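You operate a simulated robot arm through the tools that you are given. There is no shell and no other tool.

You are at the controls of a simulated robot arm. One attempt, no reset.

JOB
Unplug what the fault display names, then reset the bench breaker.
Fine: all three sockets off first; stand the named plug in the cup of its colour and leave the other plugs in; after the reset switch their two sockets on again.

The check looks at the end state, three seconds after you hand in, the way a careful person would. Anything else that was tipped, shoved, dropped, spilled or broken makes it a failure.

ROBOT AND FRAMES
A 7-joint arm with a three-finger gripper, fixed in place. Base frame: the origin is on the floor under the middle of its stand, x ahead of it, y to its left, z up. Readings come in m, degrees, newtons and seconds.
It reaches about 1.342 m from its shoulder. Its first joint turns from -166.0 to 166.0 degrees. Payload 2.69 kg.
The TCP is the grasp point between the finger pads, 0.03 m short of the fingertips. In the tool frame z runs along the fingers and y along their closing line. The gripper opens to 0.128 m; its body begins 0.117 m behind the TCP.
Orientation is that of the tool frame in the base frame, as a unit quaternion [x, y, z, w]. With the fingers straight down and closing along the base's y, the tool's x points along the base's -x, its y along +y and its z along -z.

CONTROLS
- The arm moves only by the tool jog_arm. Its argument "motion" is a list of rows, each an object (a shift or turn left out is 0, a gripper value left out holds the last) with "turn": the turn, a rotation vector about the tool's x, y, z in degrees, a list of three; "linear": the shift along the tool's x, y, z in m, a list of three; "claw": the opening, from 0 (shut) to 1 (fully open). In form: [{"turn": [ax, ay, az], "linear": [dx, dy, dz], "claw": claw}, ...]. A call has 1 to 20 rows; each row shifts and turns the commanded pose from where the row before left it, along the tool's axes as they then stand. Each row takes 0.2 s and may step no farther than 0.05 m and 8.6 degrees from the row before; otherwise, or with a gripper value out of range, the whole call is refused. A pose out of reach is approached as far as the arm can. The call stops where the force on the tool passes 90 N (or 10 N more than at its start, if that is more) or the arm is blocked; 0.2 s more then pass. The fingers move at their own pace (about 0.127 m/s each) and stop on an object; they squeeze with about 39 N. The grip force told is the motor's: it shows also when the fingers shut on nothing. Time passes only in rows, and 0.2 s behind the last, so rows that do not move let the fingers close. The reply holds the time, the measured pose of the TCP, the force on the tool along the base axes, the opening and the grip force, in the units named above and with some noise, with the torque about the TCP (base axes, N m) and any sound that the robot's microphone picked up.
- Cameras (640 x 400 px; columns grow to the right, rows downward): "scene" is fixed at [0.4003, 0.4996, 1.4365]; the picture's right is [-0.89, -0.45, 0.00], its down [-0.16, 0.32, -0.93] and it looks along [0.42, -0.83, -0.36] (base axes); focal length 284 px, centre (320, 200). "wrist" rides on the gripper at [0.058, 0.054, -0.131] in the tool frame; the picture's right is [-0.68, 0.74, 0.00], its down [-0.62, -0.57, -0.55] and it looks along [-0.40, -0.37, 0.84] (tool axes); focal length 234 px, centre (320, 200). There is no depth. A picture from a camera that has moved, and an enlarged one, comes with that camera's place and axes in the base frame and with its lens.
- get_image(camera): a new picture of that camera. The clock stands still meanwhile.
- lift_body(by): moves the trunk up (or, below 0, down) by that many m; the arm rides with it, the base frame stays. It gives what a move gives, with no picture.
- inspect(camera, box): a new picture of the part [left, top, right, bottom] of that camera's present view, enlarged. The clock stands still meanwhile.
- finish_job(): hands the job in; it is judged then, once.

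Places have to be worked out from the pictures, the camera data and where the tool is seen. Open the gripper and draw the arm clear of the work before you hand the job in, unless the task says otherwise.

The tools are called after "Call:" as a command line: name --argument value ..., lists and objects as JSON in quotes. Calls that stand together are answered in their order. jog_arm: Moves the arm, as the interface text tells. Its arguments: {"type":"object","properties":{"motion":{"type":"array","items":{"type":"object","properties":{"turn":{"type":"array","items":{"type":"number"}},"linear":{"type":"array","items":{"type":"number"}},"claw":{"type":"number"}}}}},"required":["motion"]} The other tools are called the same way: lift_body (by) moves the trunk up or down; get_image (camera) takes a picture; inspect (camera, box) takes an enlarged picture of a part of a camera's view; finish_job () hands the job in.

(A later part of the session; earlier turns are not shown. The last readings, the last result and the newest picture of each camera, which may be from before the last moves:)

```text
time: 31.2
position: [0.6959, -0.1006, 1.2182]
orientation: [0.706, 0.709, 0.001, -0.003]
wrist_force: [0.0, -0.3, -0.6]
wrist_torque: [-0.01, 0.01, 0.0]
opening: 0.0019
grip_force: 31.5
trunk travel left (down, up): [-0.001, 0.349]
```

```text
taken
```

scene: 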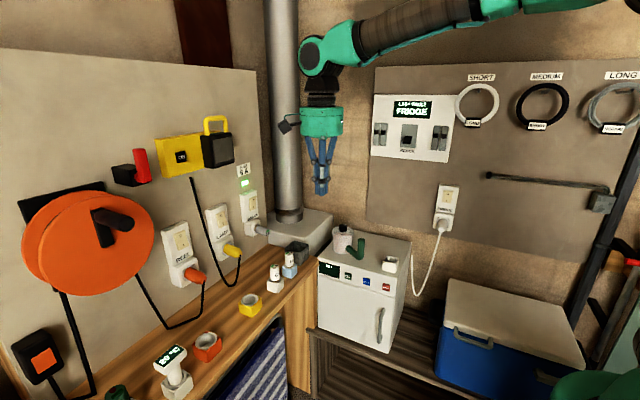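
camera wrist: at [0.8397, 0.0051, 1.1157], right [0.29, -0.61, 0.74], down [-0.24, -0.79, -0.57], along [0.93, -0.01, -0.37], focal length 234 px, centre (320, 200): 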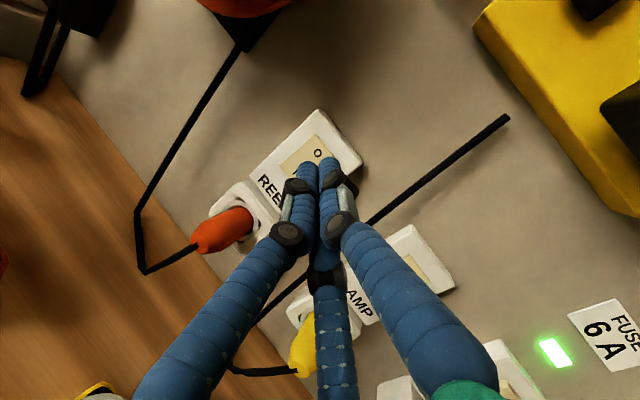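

Fingers point down now, clean of limits. I move over toward the fridge area, to about (0.50,-0.28,1.22), and check the arm's posture.

Call:
jog_arm --motion '[{"linear": [-0.03, -0.0327, 0]}, {"linear": [-0.03, -0.0327, 0]}, {"linear": [-0.03, -0.0327, 0]}, {"linear": [-0.03, -0.0327, 0]}, {"linear": [-0.03, -0.0327, 0]}, {"linear": [-0.03, -0.0327, 0]}, {}]'

Call:
get_image --camera "scene"

Call:
get_image --camera "wrist"

```text
time: 32.8
position: [0.4978, -0.2847, 1.22]
orientation: [0.706, 0.708, 0.001, -0.002]
wrist_force: [-0.6, -0.2, 0.9]
wrist_torque: [0.02, -0.03, -0.02]
opening: 0.0018
grip_force: 31.3
trunk travel left (down, up): [-0.001, 0.349]
```

```text
taken
```

scene: 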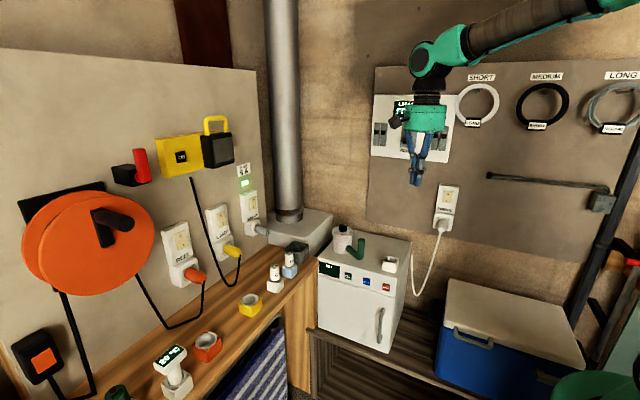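

```text
taken
camera wrist: at [0.5511, -0.2259, 1.3512], right [0.74, -0.68, 0.0], down [-0.56, -0.62, 0.55], along [-0.37, -0.4, -0.84], focal length 234 px, centre (320, 200)
```

wrist: 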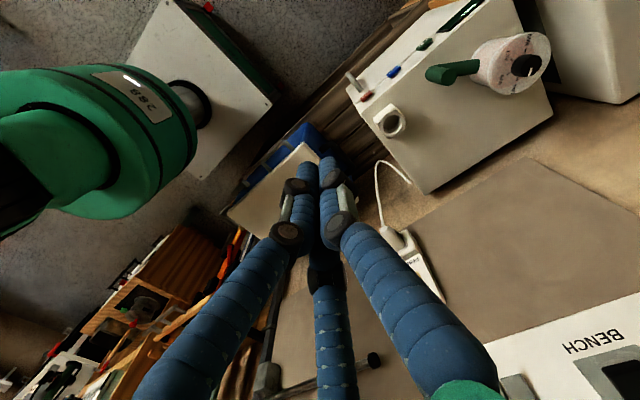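

Posture looks good. I shift a bit nearer the wall and pitch the fingers up to point at the fridge wall (-y).

Call:
jog_arm --motion '[{"linear": [-0.033, -0.016, 0]}, {"linear": [-0.033, -0.016, 0]}, {"linear": [-0.033, -0.016, 0]}, {"turn": [0, -8.2, 0]}, {"turn": [0, -8.2, 0]}, {"turn": [0, -8.2, 0]}, {"turn": [0, -8.2, 0]}, {"turn": [0, -8.2, 0]}, {"turn": [0, -8.2, 0]}, {"turn": [0, -8.2, 0]}, {"turn": [0, -8.2, 0]}, {"turn": [0, -8.2, 0]}, {"turn": [0, -8.2, 0]}, {"turn": [0, -8.0, 0]}, {}]'

Call:
get_image --camera "scene"

Call:
get_image --camera "wrist"

```text
time: 36.0
position: [0.4516, -0.3804, 1.2174]
orientation: [0.5, 0.501, -0.499, 0.5]
wrist_force: [0.7, 0.4, 0.3]
wrist_torque: [-0.01, 0.02, -0.06]
opening: 0.002
grip_force: 31.2
trunk travel left (down, up): [-0.001, 0.349]
```

```text
taken
```

scene: 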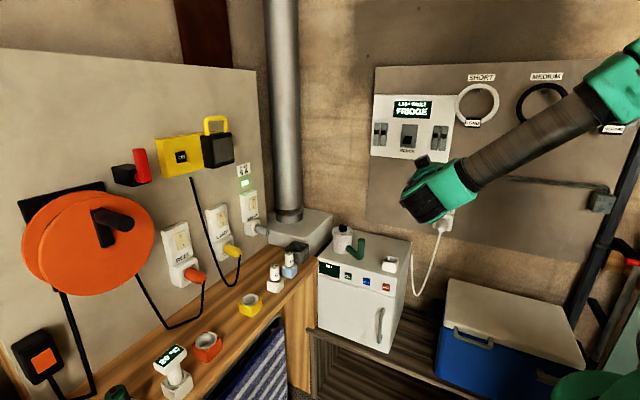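

```text
taken
camera wrist: at [0.5056, -0.2481, 1.1594], right [0.74, 0.0, 0.68], down [-0.57, 0.55, 0.62], along [-0.37, -0.84, 0.4], focal length 234 px, centre (320, 200)
```

wrist: 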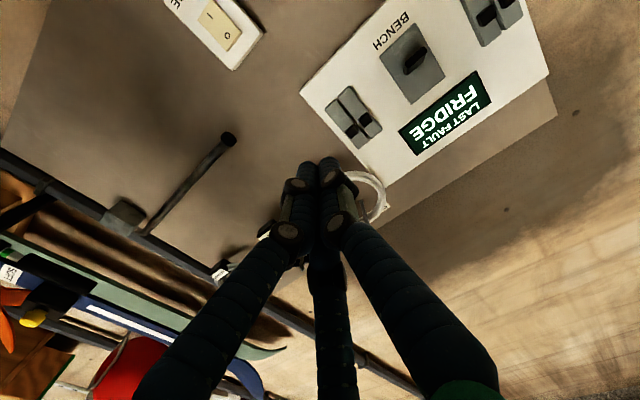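

Pointing at -y now with no limit. I try rolling +90° about the tool axis so the single finger and camera are on top.

Call:
jog_arm --motion '[{"turn": [0, 0, 8.2]}, {"turn": [0, 0, 8.2]}, {"turn": [0, 0, 8.2]}, {"turn": [0, 0, 8.2]}, {"turn": [0, 0, 8.2]}, {"turn": [0, 0, 8.2]}, {"turn": [0, 0, 8.2]}, {"turn": [0, 0, 8.2]}, {"turn": [0, 0, 8.2]}, {"turn": [0, 0, 8.2]}, {"turn": [0, 0, 8.0]}, {}]'

Call:
get_image --camera "wrist"

Call:
get_image --camera "scene"

```text
time: 38.6
position: [0.3902, -0.3721, 1.4148]
orientation: [0.728, 0.03, -0.017, 0.685]
wrist_force: [-0.1, -0.7, 0.0]
wrist_torque: [0.0, -0.05, 0.07]
opening: 0.0017
grip_force: 31.6
out of reach, approached as far as the arm can: row 8, 9, 10, 11
trunk travel left (down, up): [-0.001, 0.349]
```

```text
taken
camera wrist: at [0.4497, -0.2419, 1.4724], right [-0.62, -0.06, 0.78], down [-0.66, 0.57, -0.49], along [-0.41, -0.82, -0.39], focal length 234 px, centre (320, 200)
```

wrist: 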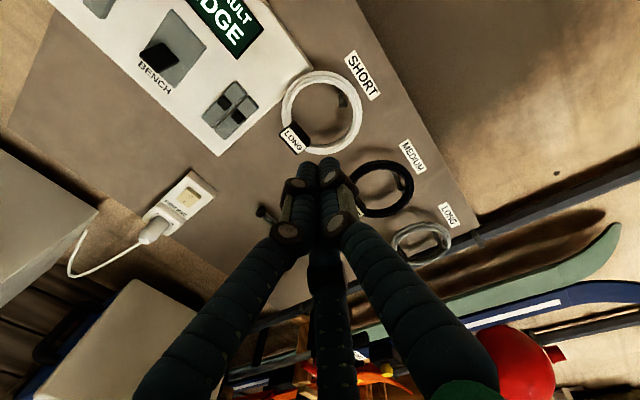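

```text
taken
```

scene: 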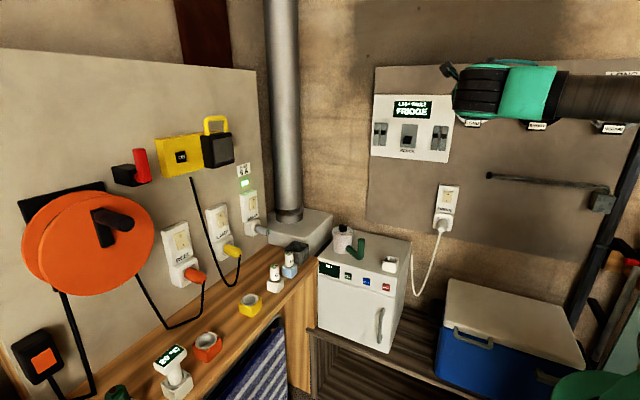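

The +90° roll hits the last joint's limit and pushed the arm up. By three-finger symmetry a roll of -30° from the previous attitude gives the same finger pattern (one finger on top, gap below for the cable), so I roll back to that.

Call:
jog_arm --motion '[{"turn": [-3.5, -1.05, -7.0]}, {"turn": [0, 0, -8.4]}, {"turn": [0, 0, -8.4]}, {"turn": [0, 0, -8.4]}, {"turn": [0, 0, -8.4]}, {"turn": [0, 0, -8.4]}, {"turn": [0, 0, -8.4]}, {"turn": [0, 0, -8.4]}, {"turn": [0, 0, -8.4]}, {"turn": [0, 0, -8.4]}, {"turn": [0, 0, -8.4]}, {"turn": [0, 0, -8.4]}, {"turn": [0, 0, -8.4]}, {"turn": [0, 0, -8.4]}, {}]'

Call:
get_image --camera "wrist"

Call:
get_image --camera "scene"

```text
time: 41.8
position: [0.3884, -0.3699, 1.4159]
orientation: [-0.356, -0.6, 0.616, -0.364]
wrist_force: [0.3, -0.8, 0.5]
wrist_torque: [-0.02, 0.0, -0.01]
opening: 0.0021
grip_force: 31.5
trunk travel left (down, up): [-0.001, 0.349]
```

```text
taken
camera wrist: at [0.4087, -0.2413, 1.3346], right [0.97, 0.0, 0.24], down [-0.2, 0.57, 0.8], along [-0.13, -0.82, 0.55], focal length 234 px, centre (320, 200)
```

wrist: 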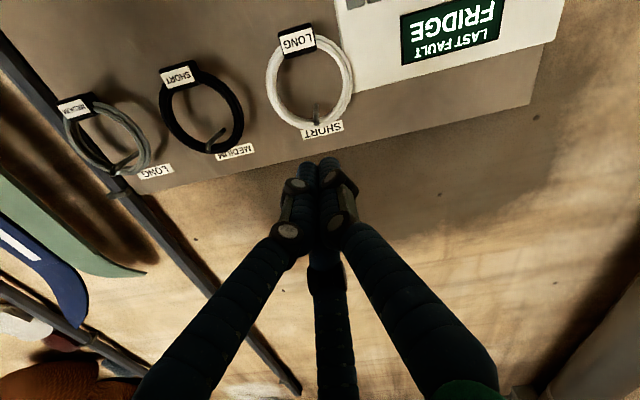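

```text
taken
```

scene: 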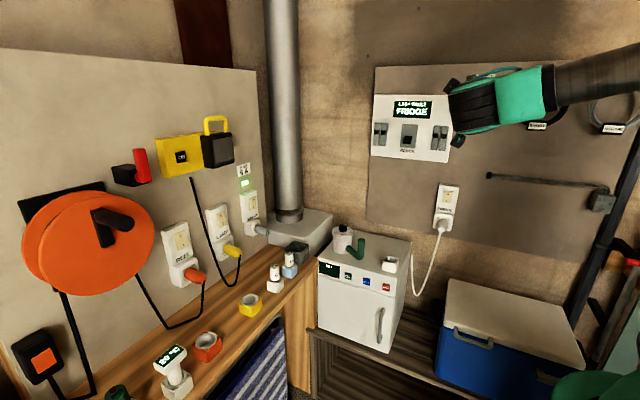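

Good, the attitude is nearly the wanted one (one finger on top, two below). I correct the small tilt and descend toward the fridge switch, to about (0.427,-0.42,1.12).

Call:
jog_arm --motion '[{"turn": [-0.8, 1.2, -1.25]}, {"linear": [0.0338, 0.026, 0.0071]}, {"linear": [0.0338, 0.026, 0.0071]}, {"linear": [0.0338, 0.026, 0.0071]}, {"linear": [0.0338, 0.026, 0.0071]}, {"linear": [0.0338, 0.026, 0.0071]}, {"linear": [0.0338, 0.026, 0.0071]}, {"linear": [0.0338, 0.026, 0.0071]}, {}]'

Call:
get_image --camera "wrist"

Call:
get_image --camera "scene"

```text
time: 43.8
position: [0.4306, -0.4231, 1.1184]
orientation: [0.354, 0.612, -0.611, 0.355]
wrist_force: [-0.5, -0.2, -0.4]
wrist_torque: [-0.03, -0.02, 0.01]
opening: 0.0021
grip_force: 31.4
trunk travel left (down, up): [-0.001, 0.349]
```

```text
taken
camera wrist: at [0.448, -0.291, 1.0408], right [0.98, 0.0, 0.22], down [-0.18, 0.55, 0.82], along [-0.12, -0.84, 0.53], focal length 234 px, centre (320, 200)
```

wrist: 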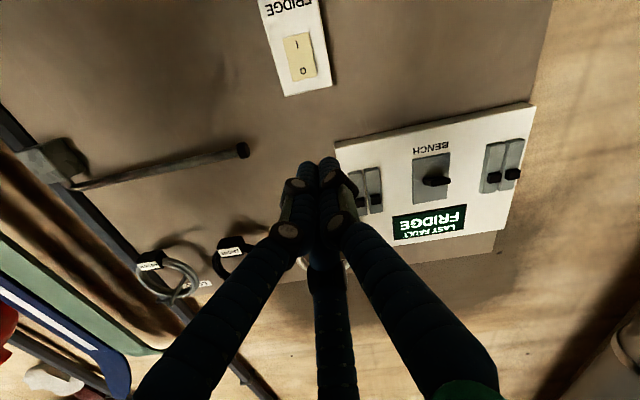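

```text
taken
```

scene: 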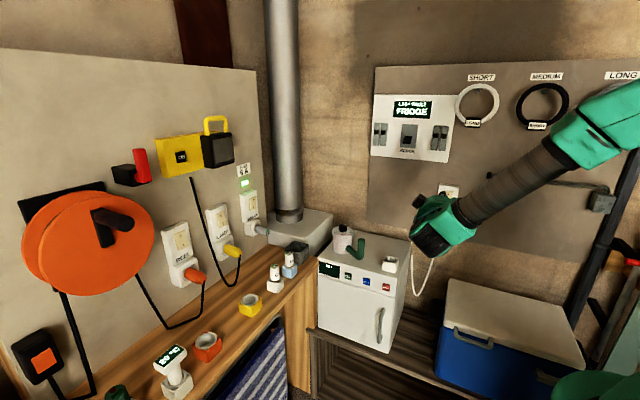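

Position and attitude are exact. Enlarging the wrist view on the fridge switch and the breaker for precise positions.

Call:
inspect --camera "wrist" --box '[240, 0, 360, 110]'

Call:
inspect --camera "wrist" --box '[330, 90, 550, 250]'

Call:
inspect --camera "scene" --box '[390, 170, 490, 300]'

```text
3.64 times, centred on (300, 55) of wrist
camera zoom: at [0.448, -0.291, 1.0408], right [0.98, 0.0, 0.22], down [-0.18, 0.55, 0.82], along [-0.12, -0.84, 0.53], focal length 852 px, centre (393, 727)
```

zoom: 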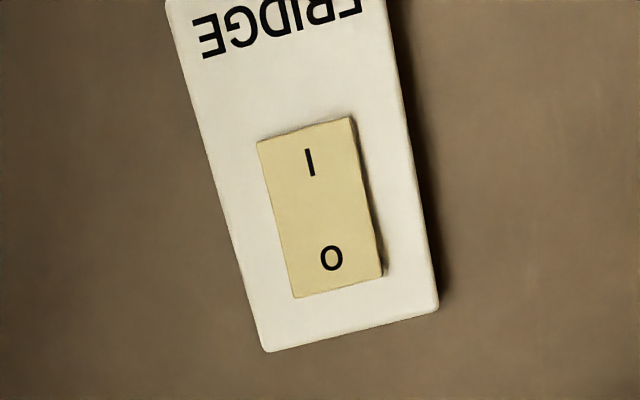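

```text
2.50 times, centred on (440, 170) of wrist
camera zoom: at [0.448, -0.291, 1.0408], right [0.98, 0.0, 0.22], down [-0.18, 0.55, 0.82], along [-0.12, -0.84, 0.53], focal length 585 px, centre (20, 275)
```

zoom: 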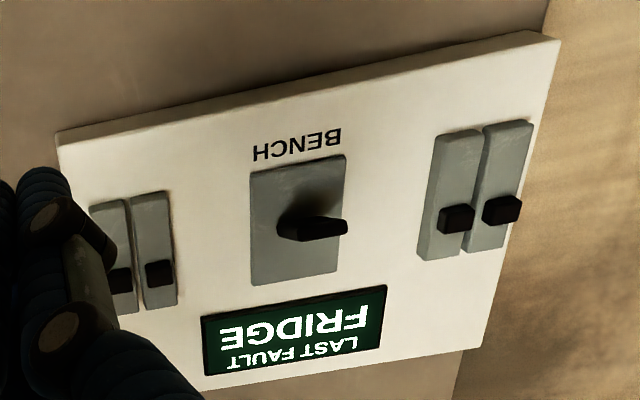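

```text
3.08 times, centred on (440, 235) of scene
camera zoom: at [0.4003, 0.4996, 1.4365], right [-0.89, -0.45, 0.0], down [-0.16, 0.32, -0.93], along [0.42, -0.83, -0.36], focal length 874 px, centre (-49, 92)
```

zoom: 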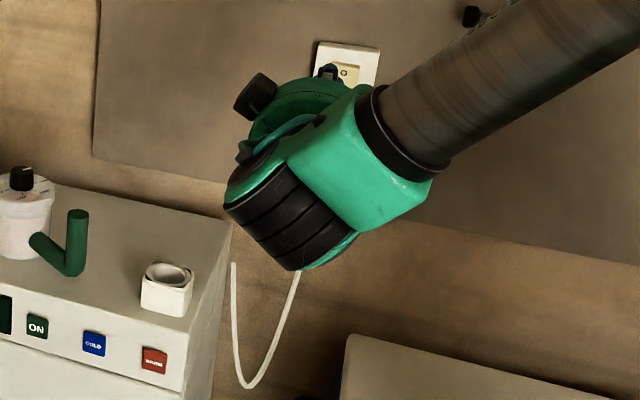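

Combining the views, the fridge rocker is at x≈0.422, y≈-0.635, z from 1.022 to 1.071 (O on top). I move to about 5 cm in front of its upper part: TCP (0.422,-0.55,1.073).

Call:
jog_arm --motion '[{"linear": [0.0109, 0.0038, 0.0318]}, {"linear": [0.0109, 0.0038, 0.0318]}, {"linear": [0.0109, 0.0038, 0.0318]}, {"linear": [0.0109, 0.0038, 0.0316]}, {}]'

Call:
get_image --camera "wrist"

Call:
inspect --camera "wrist" --box '[230, 60, 400, 220]'

Call:
inspect --camera "scene" --box '[400, 160, 500, 260]'

```text
time: 45.0
position: [0.4259, -0.5511, 1.0717]
orientation: [0.354, 0.612, -0.612, 0.354]
wrist_force: [-0.7, -0.5, 0.1]
wrist_torque: [-0.01, -0.01, 0.0]
opening: 0.0018
grip_force: 31.9
trunk travel left (down, up): [-0.001, 0.349]
```

```text
taken
camera wrist: at [0.4428, -0.4195, 0.9945], right [0.98, 0.0, 0.22], down [-0.18, 0.55, 0.82], along [-0.12, -0.84, 0.53], focal length 234 px, centre (320, 200)
```

wrist: 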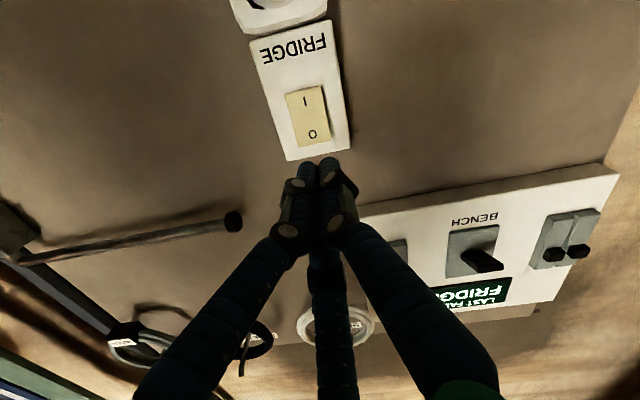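

```text
2.50 times, centred on (315, 140) of wrist
camera zoom: at [0.4428, -0.4195, 0.9945], right [0.98, 0.0, 0.22], down [-0.18, 0.55, 0.82], along [-0.12, -0.84, 0.53], focal length 585 px, centre (332, 350)
```

zoom: 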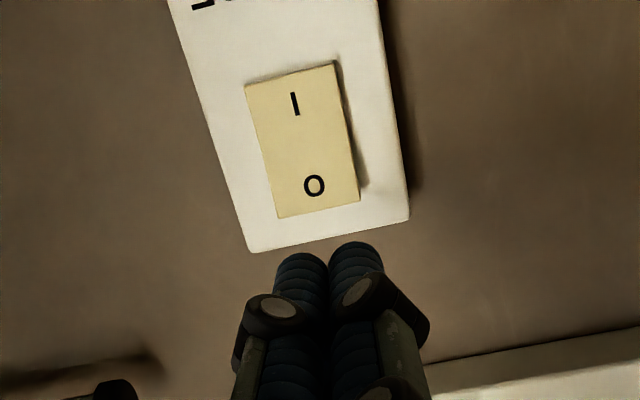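

```text
4.00 times, centred on (450, 210) of scene
camera zoom: at [0.4003, 0.4996, 1.4365], right [-0.89, -0.45, 0.0], down [-0.16, 0.32, -0.93], along [0.42, -0.83, -0.36], focal length 1136 px, centre (-200, 160)
```

zoom: 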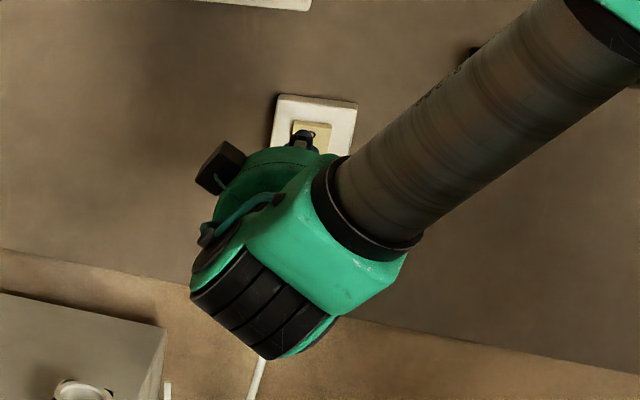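

Two wrist views now agree: O at (0.420,-0.643,1.061), rocker z 1.022–1.069. I shift x by -5 mm and advance to just short of contact.

Call:
jog_arm --motion '[{"linear": [0.0025, -0.0043, 0.015]}, {"linear": [0, 0, 0.015]}, {"linear": [0, 0, 0.012]}, {"linear": [0, 0, 0.006]}, {"linear": [0, 0, 0.003]}]'

Call:
inspect --camera "wrist" --box '[230, 60, 400, 220]'

```text
time: 46.2
position: [0.417, -0.6019, 1.072]
orientation: [0.354, 0.612, -0.611, 0.355]
wrist_force: [1.1, -0.8, 0.2]
wrist_torque: [0.01, 0.01, 0.0]
opening: 0.0024
grip_force: 31.4
trunk travel left (down, up): [-0.001, 0.349]
```

```text
2.50 times, centred on (315, 140) of wrist
camera zoom: at [0.4346, -0.4683, 0.9956], right [0.98, 0.0, 0.22], down [-0.18, 0.55, 0.82], along [-0.12, -0.84, 0.53], focal length 585 px, centre (332, 350)
```

zoom: 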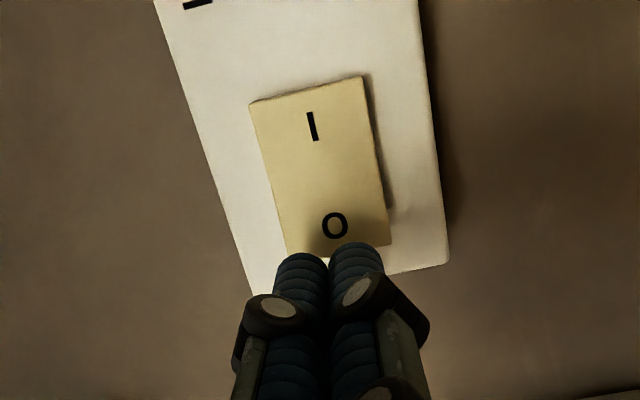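

Tips are at the rocker's O edge, still no force. Continue in small steps with a slight x correction.

Call:
jog_arm --motion '[{"linear": [-0.0015, 0.0026, 0.002]}, {"linear": [0, 0, 0.0025]}, {"linear": [0, 0, 0.0025]}, {"linear": [0, 0, 0.0025]}]'

Call:
inspect --camera "wrist" --box '[230, 60, 400, 220]'

```text
time: 47.2
position: [0.4188, -0.6095, 1.0742]
orientation: [0.355, 0.612, -0.612, 0.355]
wrist_force: [0.7, -1.0, 0.3]
wrist_torque: [0.02, 0.0, 0.01]
opening: 0.002
grip_force: 31.0
trunk travel left (down, up): [-0.001, 0.349]
```

```text
2.50 times, centred on (315, 140) of wrist
camera zoom: at [0.4366, -0.477, 0.9961], right [0.98, 0.0, 0.22], down [-0.18, 0.55, 0.82], along [-0.12, -0.84, 0.53], focal length 585 px, centre (332, 350)
```

zoom: 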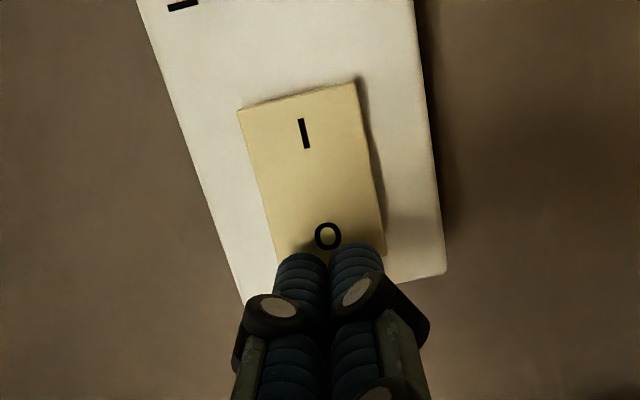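

Still free. I continue in 2.5 mm steps.

Call:
jog_arm --motion '[{"linear": [0.0017, 0.001, 0.0025]}, {"linear": [0, 0, 0.0025]}, {"linear": [0, 0, 0.002]}]'

Call:
inspect --camera "wrist" --box '[230, 60, 400, 220]'

```text
time: 48.0
position: [0.4199, -0.6149, 1.0692]
orientation: [0.354, 0.612, -0.612, 0.355]
wrist_force: [0.2, -0.2, 1.0]
wrist_torque: [0.0, 0.01, -0.01]
opening: 0.0023
grip_force: 31.1
trunk travel left (down, up): [-0.001, 0.349]
```

```text
2.50 times, centred on (315, 140) of wrist
camera zoom: at [0.4368, -0.4837, 0.9937], right [0.98, 0.0, 0.22], down [-0.19, 0.55, 0.82], along [-0.12, -0.84, 0.54], focal length 585 px, centre (332, 350)
```

zoom: 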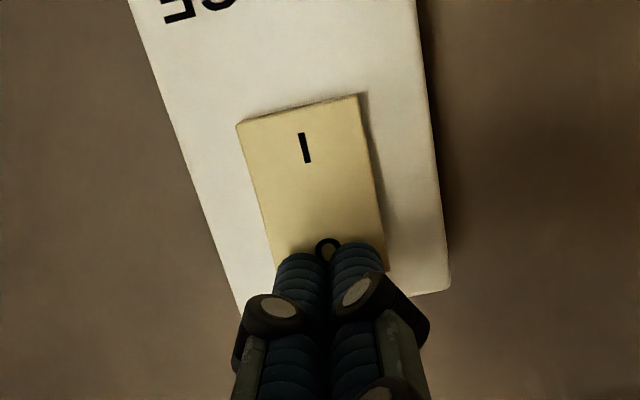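

No contact yet; a few more millimetres.

Call:
jog_arm --motion '[{"linear": [-0.001, -0.0006, 0.0025]}, {"linear": [0, 0, 0.0025]}]'

Call:
inspect --camera "wrist" --box '[230, 60, 400, 220]'

```text
time: 48.6
position: [0.4199, -0.6199, 1.0728]
orientation: [0.355, 0.612, -0.612, 0.355]
wrist_force: [0.3, 3.7, 0.5]
wrist_torque: [0.02, -0.05, -0.04]
opening: 0.006
grip_force: 31.6
trunk travel left (down, up): [-0.001, 0.349]
```

```text
2.50 times, centred on (315, 140) of wrist
camera zoom: at [0.437, -0.4888, 0.9956], right [0.98, 0.0, 0.22], down [-0.18, 0.55, 0.81], along [-0.12, -0.84, 0.54], focal length 585 px, centre (332, 350)
```

zoom: 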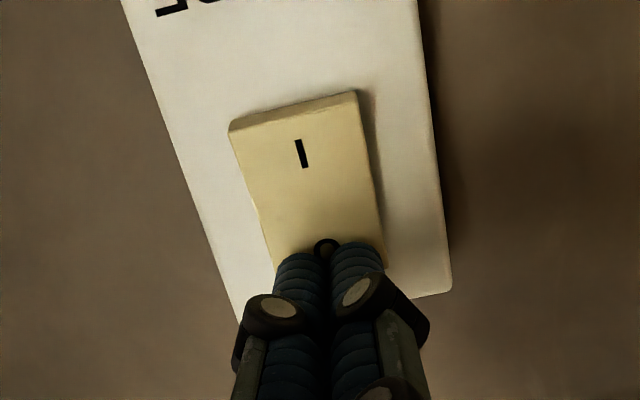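

The rocker's I end now shows its edge - it has swung out. One more light push, then retreat and check.

Call:
jog_arm --motion '[{"linear": [0, 0, 0.002]}, {"linear": [0, 0, -0.002]}, {"linear": [0, 0, -0.03]}, {"linear": [0, 0, -0.04]}, {}]'

Call:
inspect --camera "wrist" --box '[230, 0, 400, 160]'

Call:
inspect --camera "wrist" --box '[400, 130, 640, 300]'

```text
time: 49.8
position: [0.4208, -0.55, 1.0705]
orientation: [-0.354, -0.612, 0.612, -0.354]
wrist_force: [0.2, 0.1, -0.1]
wrist_torque: [0.01, 0.02, 0.01]
opening: 0.0022
grip_force: 31.9
trunk travel left (down, up): [-0.001, 0.349]
```

```text
2.50 times, centred on (315, 80) of wrist
camera zoom: at [0.4386, -0.4185, 0.9933], right [0.98, 0.0, 0.22], down [-0.18, 0.55, 0.82], along [-0.12, -0.84, 0.54], focal length 585 px, centre (332, 500)
```

zoom: 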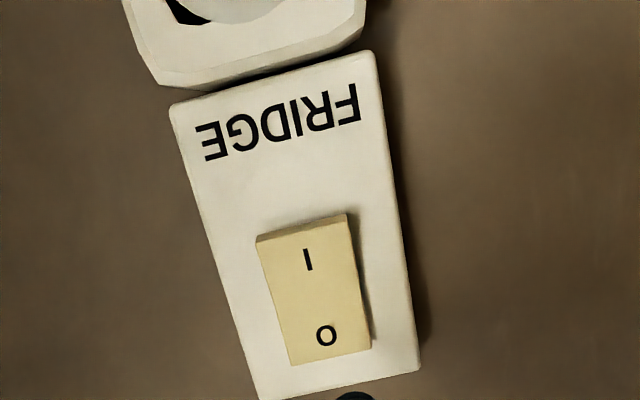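

```text
2.35 times, centred on (520, 215) of wrist
camera zoom: at [0.4386, -0.4185, 0.9933], right [0.98, 0.0, 0.22], down [-0.18, 0.55, 0.82], along [-0.12, -0.84, 0.54], focal length 551 px, centre (-151, 165)
```

zoom: 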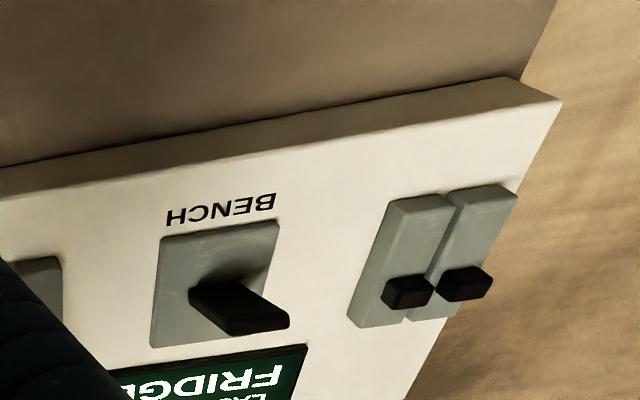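

FRIDGE is off too, so all three sockets are off. Now I retreat, open the gripper and lower in front of the fridge plug to locate it precisely.

Call:
jog_arm --motion '[{"linear": [0, 0, -0.043]}, {"linear": [0, 0, -0.043]}, {"linear": [0, 0, -0.043]}, {"linear": [0.039, 0.0225, 0], "claw": 1}, {"linear": [0.039, 0.0225, 0], "claw": 1}, {"claw": 1}, {"claw": 1}]'

Call:
get_image --camera "wrist"

Call:
get_image --camera "scene"

```text
time: 51.4
position: [0.4204, -0.4213, 0.9813]
orientation: [-0.355, -0.612, 0.612, -0.355]
wrist_force: [0.1, 0.3, -0.8]
wrist_torque: [0.0, 0.01, -0.01]
opening: 0.1282
grip_force: 0.0
trunk travel left (down, up): [-0.001, 0.349]
```

```text
taken
camera wrist: at [0.4367, -0.2895, 0.9039], right [0.98, 0.0, 0.22], down [-0.18, 0.55, 0.82], along [-0.12, -0.84, 0.54], focal length 234 px, centre (320, 200)
```

wrist: 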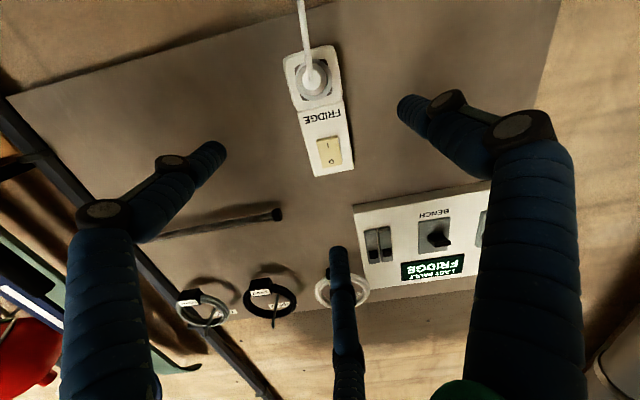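

```text
taken
```

scene: 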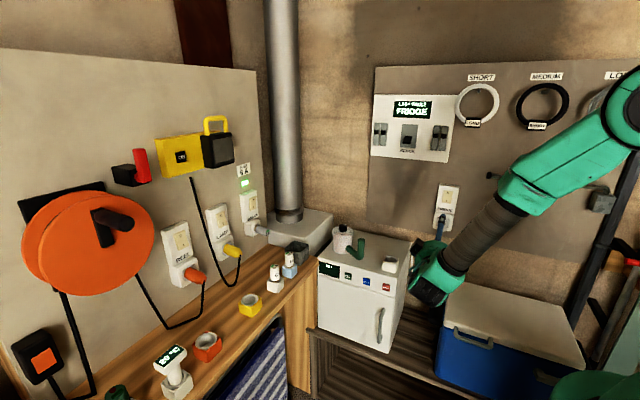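

The plug is in view. I enlarge it to measure its axis and end.

Call:
inspect --camera "wrist" --box '[260, 0, 370, 110]'

Call:
inspect --camera "scene" --box '[370, 170, 500, 300]'

```text
3.64 times, centred on (315, 55) of wrist
camera zoom: at [0.4367, -0.2895, 0.9039], right [0.98, 0.0, 0.22], down [-0.18, 0.55, 0.82], along [-0.12, -0.84, 0.54], focal length 852 px, centre (338, 727)
```

zoom: 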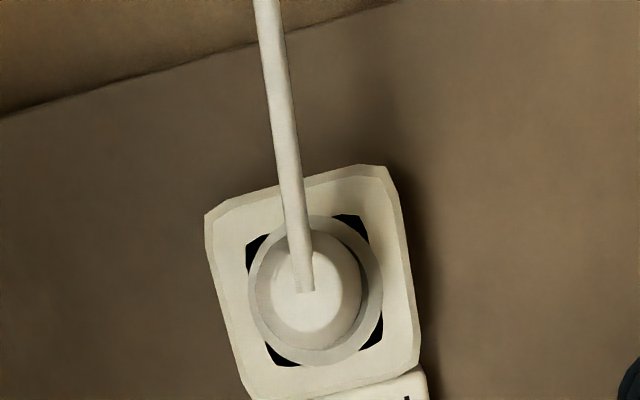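

```text
3.08 times, centred on (435, 235) of scene
camera zoom: at [0.4003, 0.4996, 1.4365], right [-0.89, -0.45, 0.0], down [-0.16, 0.32, -0.93], along [0.42, -0.83, -0.36], focal length 874 px, centre (-34, 92)
```

zoom: 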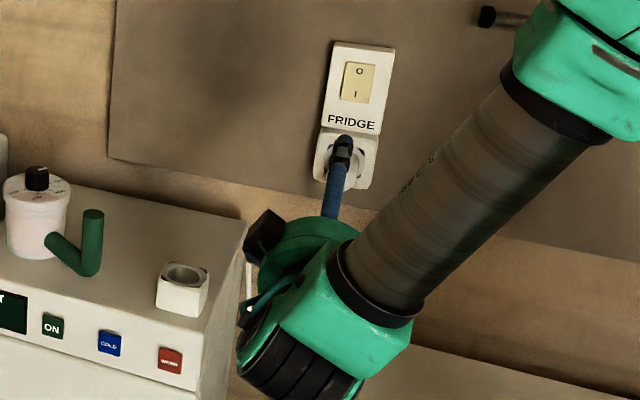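

The plug's axis works out at x≈0.420, z≈0.932, its end at y≈-0.58 and the socket face near y≈-0.648. I align at z=0.932 with y≈-0.50 first and look again.

Call:
jog_arm --motion '[{"linear": [0.0212, 0.0123, 0.0]}, {"linear": [0.0212, 0.0123, 0.02]}, {"linear": [0, 0, 0.03]}, {"linear": [0, 0, 0.03]}, {}]'

Call:
get_image --camera "wrist"

Call:
inspect --camera "scene" --box '[370, 170, 500, 300]'

```text
time: 52.6
position: [0.4215, -0.5003, 0.9356]
orientation: [0.355, 0.612, -0.611, 0.355]
wrist_force: [-0.1, 0.1, -0.4]
wrist_torque: [-0.03, 0.03, -0.01]
opening: 0.1278
grip_force: 0.0
trunk travel left (down, up): [-0.001, 0.349]
```

```text
taken
camera wrist: at [0.4394, -0.3691, 0.8579], right [0.98, 0.0, 0.22], down [-0.18, 0.55, 0.82], along [-0.12, -0.84, 0.54], focal length 234 px, centre (320, 200)
```

wrist: 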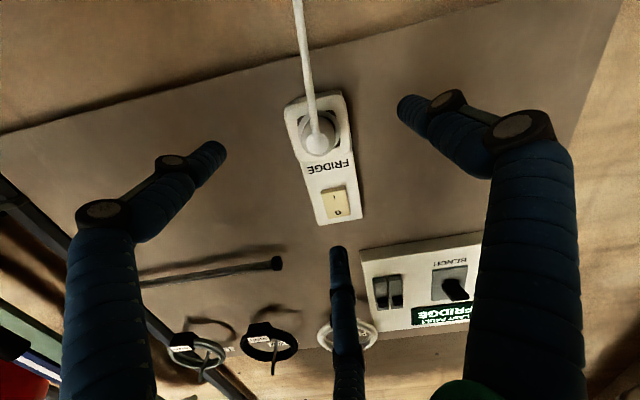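

```text
3.08 times, centred on (435, 235) of scene
camera zoom: at [0.4003, 0.4996, 1.4365], right [-0.89, -0.45, 0.0], down [-0.16, 0.32, -0.93], along [0.42, -0.83, -0.36], focal length 874 px, centre (-34, 92)
```

zoom: 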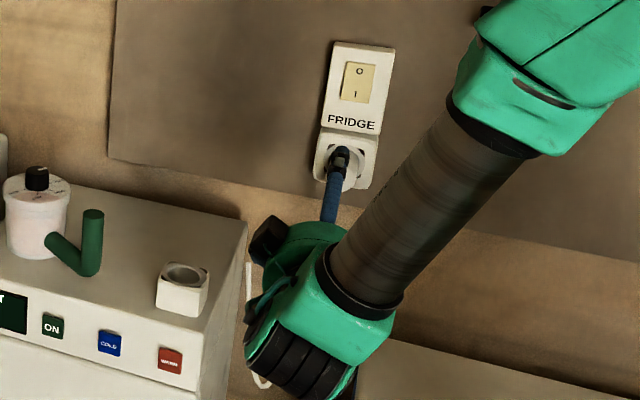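

The plug end projects almost exactly on the tool axis. A closer look to confirm before advancing.

Call:
inspect --camera "wrist" --box '[270, 80, 370, 180]'

```text
4.00 times, centred on (320, 130) of wrist
camera zoom: at [0.4394, -0.3691, 0.8579], right [0.98, 0.0, 0.22], down [-0.18, 0.55, 0.82], along [-0.12, -0.84, 0.54], focal length 937 px, centre (320, 480)
```

zoom: 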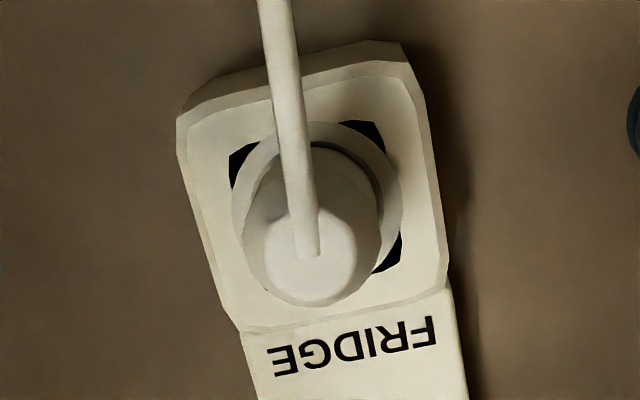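

Alignment is within a few mm. I advance 10 cm along the tool axis so the fingers surround the plug (TCP y≈-0.60).

Call:
jog_arm --motion '[{"linear": [0, 0, 0.025]}, {"linear": [0, 0, 0.025]}, {"linear": [0, 0, 0.025]}, {"linear": [0, 0, 0.022]}, {}]'

Call:
get_image --camera "wrist"

Call:
inspect --camera "scene" --box '[370, 170, 500, 300]'

```text
time: 53.8
position: [0.4221, -0.602, 0.9339]
orientation: [-0.355, -0.611, 0.612, -0.354]
wrist_force: [0.6, 0.3, 0.0]
wrist_torque: [-0.02, 0.0, 0.0]
opening: 0.1282
grip_force: 0.0
trunk travel left (down, up): [-0.001, 0.349]
```

```text
taken
camera wrist: at [0.439, -0.4692, 0.8567], right [0.98, 0.0, 0.22], down [-0.18, 0.55, 0.82], along [-0.12, -0.84, 0.53], focal length 234 px, centre (320, 200)
```

wrist: 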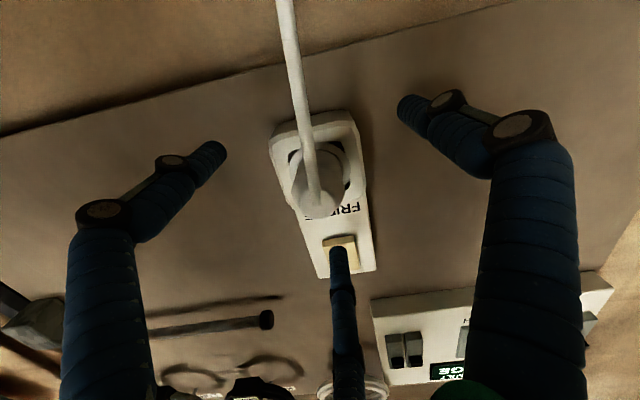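

```text
3.08 times, centred on (435, 235) of scene
camera zoom: at [0.4003, 0.4996, 1.4365], right [-0.89, -0.45, 0.0], down [-0.16, 0.32, -0.93], along [0.42, -0.83, -0.36], focal length 874 px, centre (-34, 92)
```

zoom: 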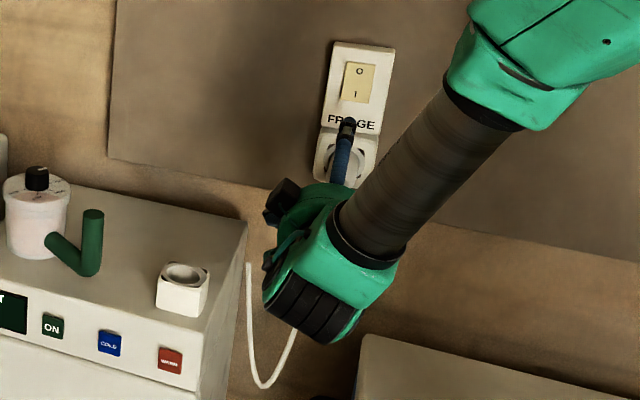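

The fingers surround the plug. I enlarge to check centring before closing.

Call:
inspect --camera "wrist" --box '[240, 90, 400, 230]'

```text
2.86 times, centred on (320, 160) of wrist
camera zoom: at [0.439, -0.4692, 0.8567], right [0.98, 0.0, 0.22], down [-0.18, 0.55, 0.82], along [-0.12, -0.84, 0.53], focal length 669 px, centre (320, 314)
```

zoom: 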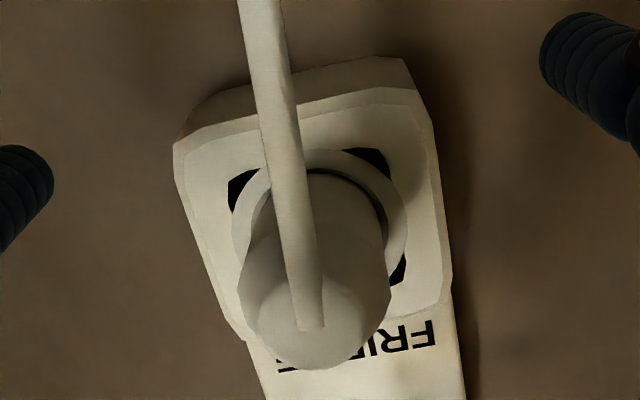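

Two views put the plug end at (0.4207,-0.582,0.931) and the ring face at y≈-0.63. I back off 8 mm so the tips clear the ring, correct 3 mm down, and close on the plug.

Call:
jog_arm --motion '[{"linear": [0.0033, 0.0002, -0.008]}, {}, {"claw": 0}, {"claw": 0}, {"claw": 0}, {"claw": 0}, {"claw": 0}]'

Call:
get_image --camera "wrist"

Call:
inspect --camera "scene" --box '[370, 170, 500, 300]'

```text
time: 55.4
position: [0.4208, -0.5919, 0.9351]
orientation: [-0.355, -0.609, 0.613, -0.356]
wrist_force: [1.0, -1.8, 35.2]
wrist_torque: [-1.83, -0.01, 0.08]
opening: 0.0323
grip_force: 38.9
trunk travel left (down, up): [-0.001, 0.349]
```

```text
taken
camera wrist: at [0.4386, -0.4607, 0.857], right [0.97, 0.0, 0.22], down [-0.19, 0.55, 0.81], along [-0.12, -0.83, 0.54], focal length 234 px, centre (320, 200)
```

wrist: 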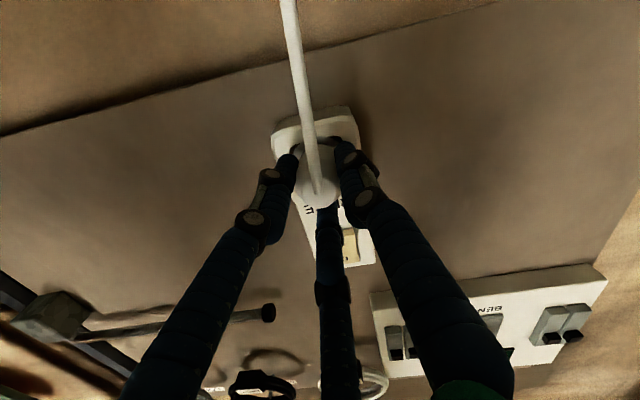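

```text
3.08 times, centred on (435, 235) of scene
camera zoom: at [0.4003, 0.4996, 1.4365], right [-0.89, -0.45, 0.0], down [-0.16, 0.32, -0.93], along [0.42, -0.83, -0.36], focal length 874 px, centre (-34, 92)
```

zoom: 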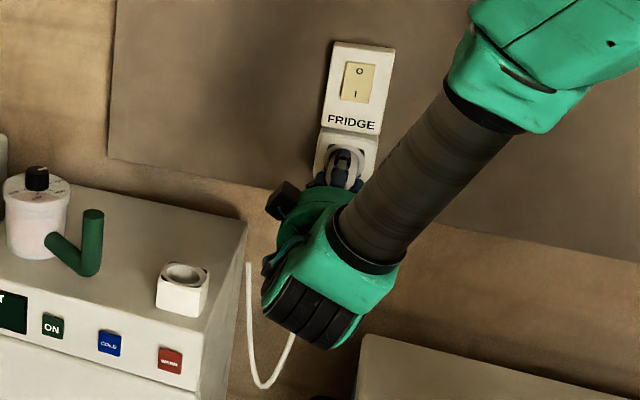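

The plug is gripped (3.2 cm opening, 39 N). There is a 35 N upward force, so the plug axis sits a few mm higher than my command; I relieve that by moving up 4 mm.

Call:
jog_arm --motion '[{"linear": [-0.0017, -0.001, 0]}, {"linear": [-0.0017, -0.001, 0]}, {}]'

```text
time: 56.2
position: [0.4177, -0.5901, 0.9338]
orientation: [0.354, 0.612, -0.611, 0.355]
wrist_force: [12.0, -1.9, 20.7]
wrist_torque: [-1.09, -0.15, 0.64]
opening: 0.0325
grip_force: 38.8
trunk travel left (down, up): [-0.001, 0.349]
```

The load fell; I relieve a little more and then start pulling straight out along +y in small steps.

Call:
jog_arm --motion '[{"linear": [-0.0036, 0.0002, 0]}, {"linear": [0, 0, -0.004]}, {"linear": [0, 0, -0.006]}, {"linear": [0, 0, -0.008]}, {"linear": [0, 0, -0.01]}]'

Call:
get_image --camera "wrist"

```text
time: 57.4
position: [0.4202, -0.562, 0.9372]
orientation: [-0.355, -0.612, 0.612, -0.353]
wrist_force: [0.7, 0.2, -0.8]
wrist_torque: [0.04, -0.01, 0.02]
opening: 0.0327
grip_force: 39.3
trunk travel left (down, up): [-0.001, 0.349]
```

```text
taken
camera wrist: at [0.4379, -0.4304, 0.8606], right [0.98, 0.0, 0.22], down [-0.18, 0.55, 0.82], along [-0.12, -0.84, 0.53], focal length 234 px, centre (320, 200)
```

wrist: 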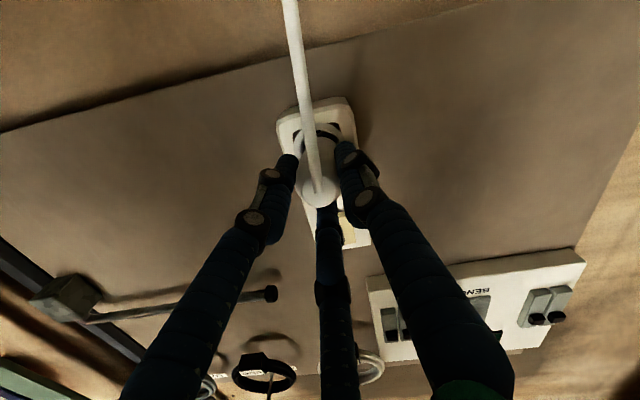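

The forces dropped to zero and the plug came along: it is out of the socket. I pull back farther and lift a little, then look.

Call:
jog_arm --motion '[{"linear": [0, 0, -0.03]}, {"linear": [0, 0, -0.03]}, {"linear": [0, 0, -0.03]}, {"linear": [-0.028, -0.016, -0.01]}, {"linear": [-0.028, -0.016, 0]}, {}]'

Call:
get_image --camera "wrist"

Call:
get_image --camera "scene"

```text
time: 58.8
position: [0.4207, -0.461, 1.0024]
orientation: [0.355, 0.612, -0.611, 0.355]
wrist_force: [-0.2, 0.2, 0.3]
wrist_torque: [0.05, 0.0, -0.01]
opening: 0.0341
grip_force: 38.9
trunk travel left (down, up): [-0.001, 0.349]
```

```text
taken
camera wrist: at [0.4368, -0.3291, 0.9253], right [0.98, 0.0, 0.22], down [-0.18, 0.55, 0.82], along [-0.12, -0.84, 0.54], focal length 234 px, centre (320, 200)
```

wrist: 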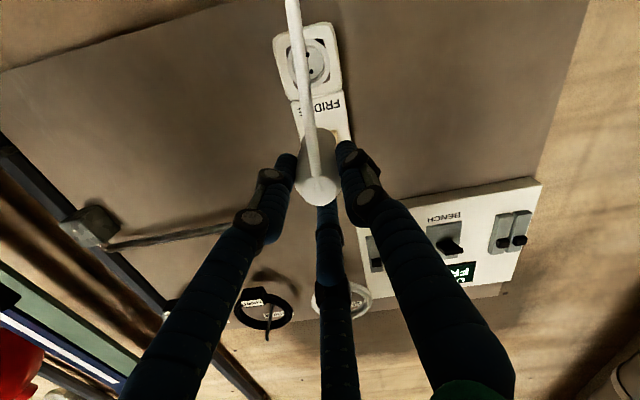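

```text
taken
```

scene: 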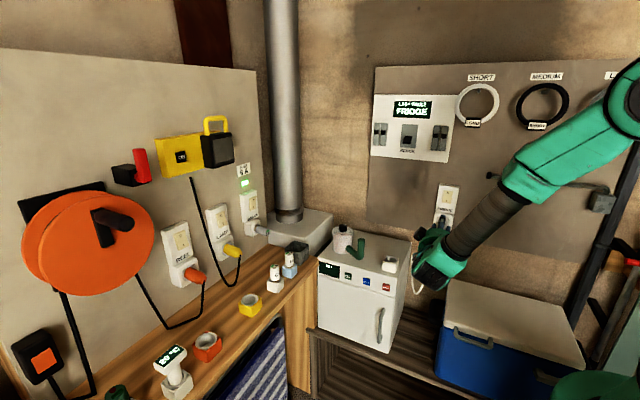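

The plug is free and held well; the socket is empty. I now rotate the hand about the base x axis so the fingers (and plug face) point down.

Call:
jog_arm --motion '[{"turn": [-4.1, 7.1, 0]}, {"turn": [-4.1, 7.1, 0]}, {"turn": [-4.1, 7.1, 0]}, {"turn": [-4.1, 7.1, 0]}, {"turn": [-4.1, 7.1, 0]}, {"turn": [-4.1, 7.1, 0]}, {"turn": [-4.1, 7.1, 0]}, {"turn": [-4.1, 7.1, 0]}, {"turn": [-4.1, 7.1, 0]}, {"turn": [-4.1, 7.1, 0]}, {"turn": [-4.0, 6.9, 0]}, {}]'

Call:
get_image --camera "wrist"

Call:
get_image --camera "scene"

```text
time: 61.4
position: [0.4204, -0.4649, 1.0008]
orientation: [0.5, 0.866, 0.001, 0.001]
wrist_force: [-0.6, 0.0, 0.2]
wrist_torque: [0.06, 0.0, -0.01]
opening: 0.0336
grip_force: 39.1
trunk travel left (down, up): [-0.001, 0.349]
```

```text
taken
camera wrist: at [0.4373, -0.3856, 1.1331], right [0.98, -0.22, 0.0], down [-0.18, -0.82, 0.55], along [-0.12, -0.53, -0.84], focal length 234 px, centre (320, 200)
```

wrist: 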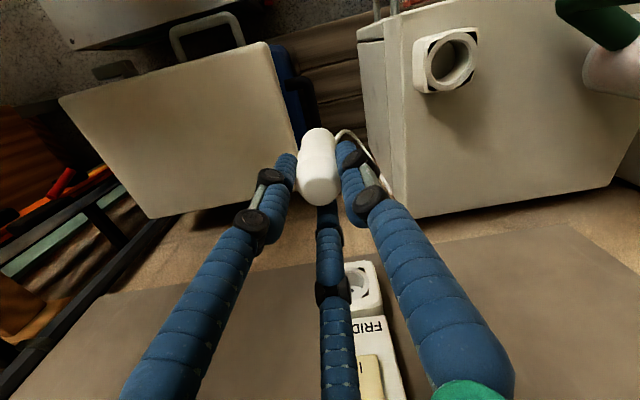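

```text
taken
```

scene: 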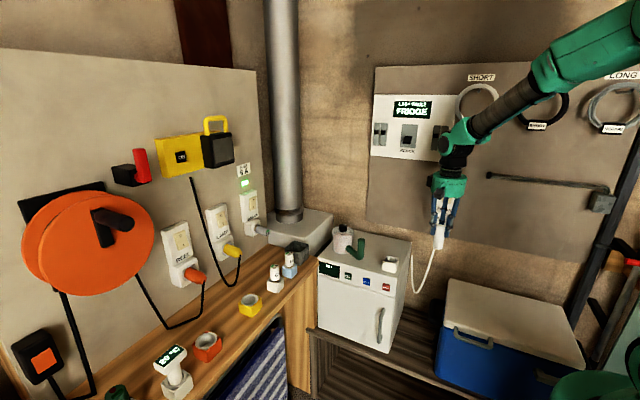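

The plug hangs in the grip with the hand down. I enlarge both views to see the plug's shape, the cable exit and the cup.

Call:
inspect --camera "wrist" --box '[250, 90, 420, 230]'

Call:
inspect --camera "scene" --box '[370, 170, 480, 310]'

Call:
inspect --camera "wrist" --box '[380, 10, 520, 130]'

```text
2.86 times, centred on (335, 160) of wrist
camera zoom: at [0.4373, -0.3856, 1.1331], right [0.98, -0.22, 0.0], down [-0.18, -0.82, 0.55], along [-0.12, -0.53, -0.84], focal length 669 px, centre (277, 314)
```

zoom: 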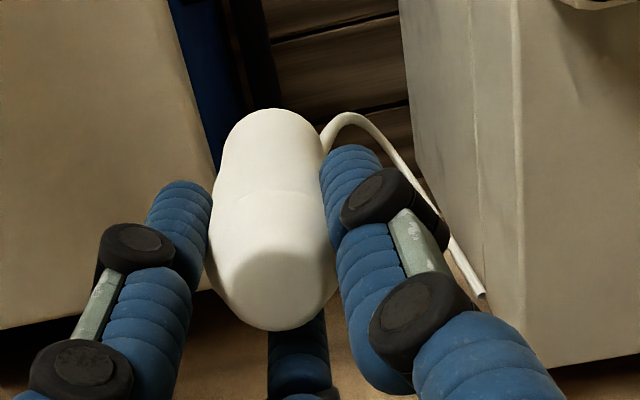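

```text
2.86 times, centred on (425, 240) of scene
camera zoom: at [0.4003, 0.4996, 1.4365], right [-0.89, -0.45, 0.0], down [-0.16, 0.32, -0.93], along [0.42, -0.83, -0.36], focal length 812 px, centre (20, 86)
```

zoom: 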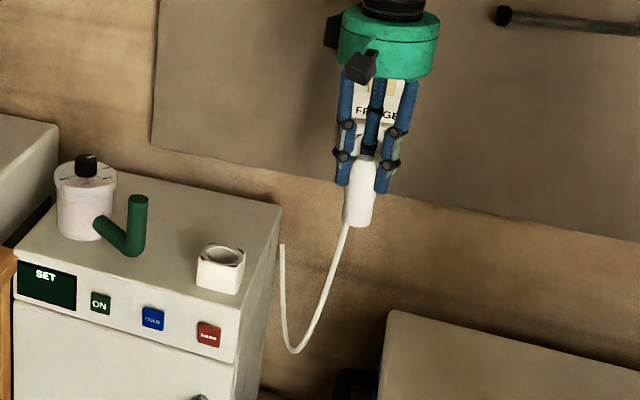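

```text
3.33 times, centred on (450, 70) of wrist
camera zoom: at [0.4373, -0.3856, 1.1331], right [0.98, -0.22, 0.0], down [-0.18, -0.82, 0.55], along [-0.12, -0.53, -0.84], focal length 781 px, centre (-113, 633)
```

zoom: 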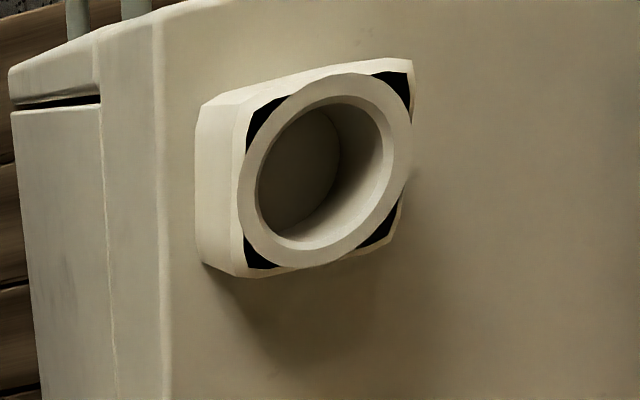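

The cable now seems to leave from the lower end of the plug. I need a closer look to understand which end of the plug points down.

Call:
inspect --camera "scene" --box '[420, 190, 460, 270]'

Call:
inspect --camera "wrist" --box '[280, 110, 360, 220]'

```text
5.00 times, centred on (440, 230) of scene
camera zoom: at [0.4003, 0.4996, 1.4365], right [-0.89, -0.45, 0.0], down [-0.16, 0.32, -0.93], along [0.42, -0.83, -0.36], focal length 1420 px, centre (-280, 50)
```

zoom: 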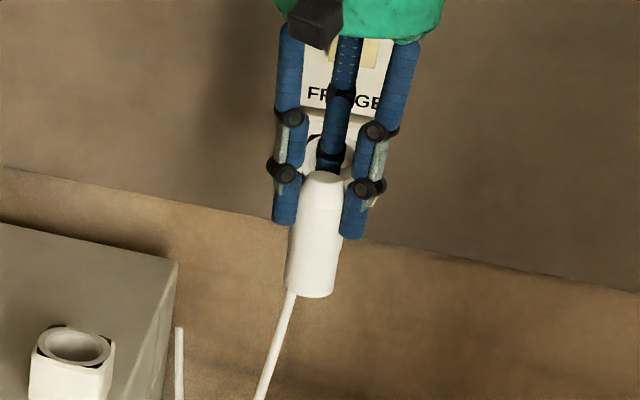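

```text
3.64 times, centred on (320, 165) of wrist
camera zoom: at [0.4373, -0.3856, 1.1331], right [0.98, -0.22, 0.0], down [-0.18, -0.82, 0.55], along [-0.12, -0.53, -0.84], focal length 852 px, centre (320, 327)
```

zoom: 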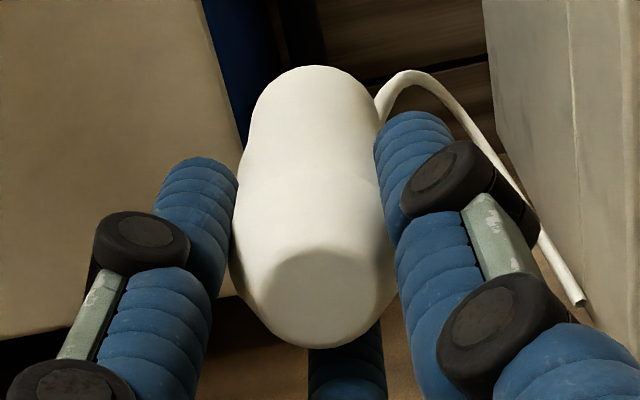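

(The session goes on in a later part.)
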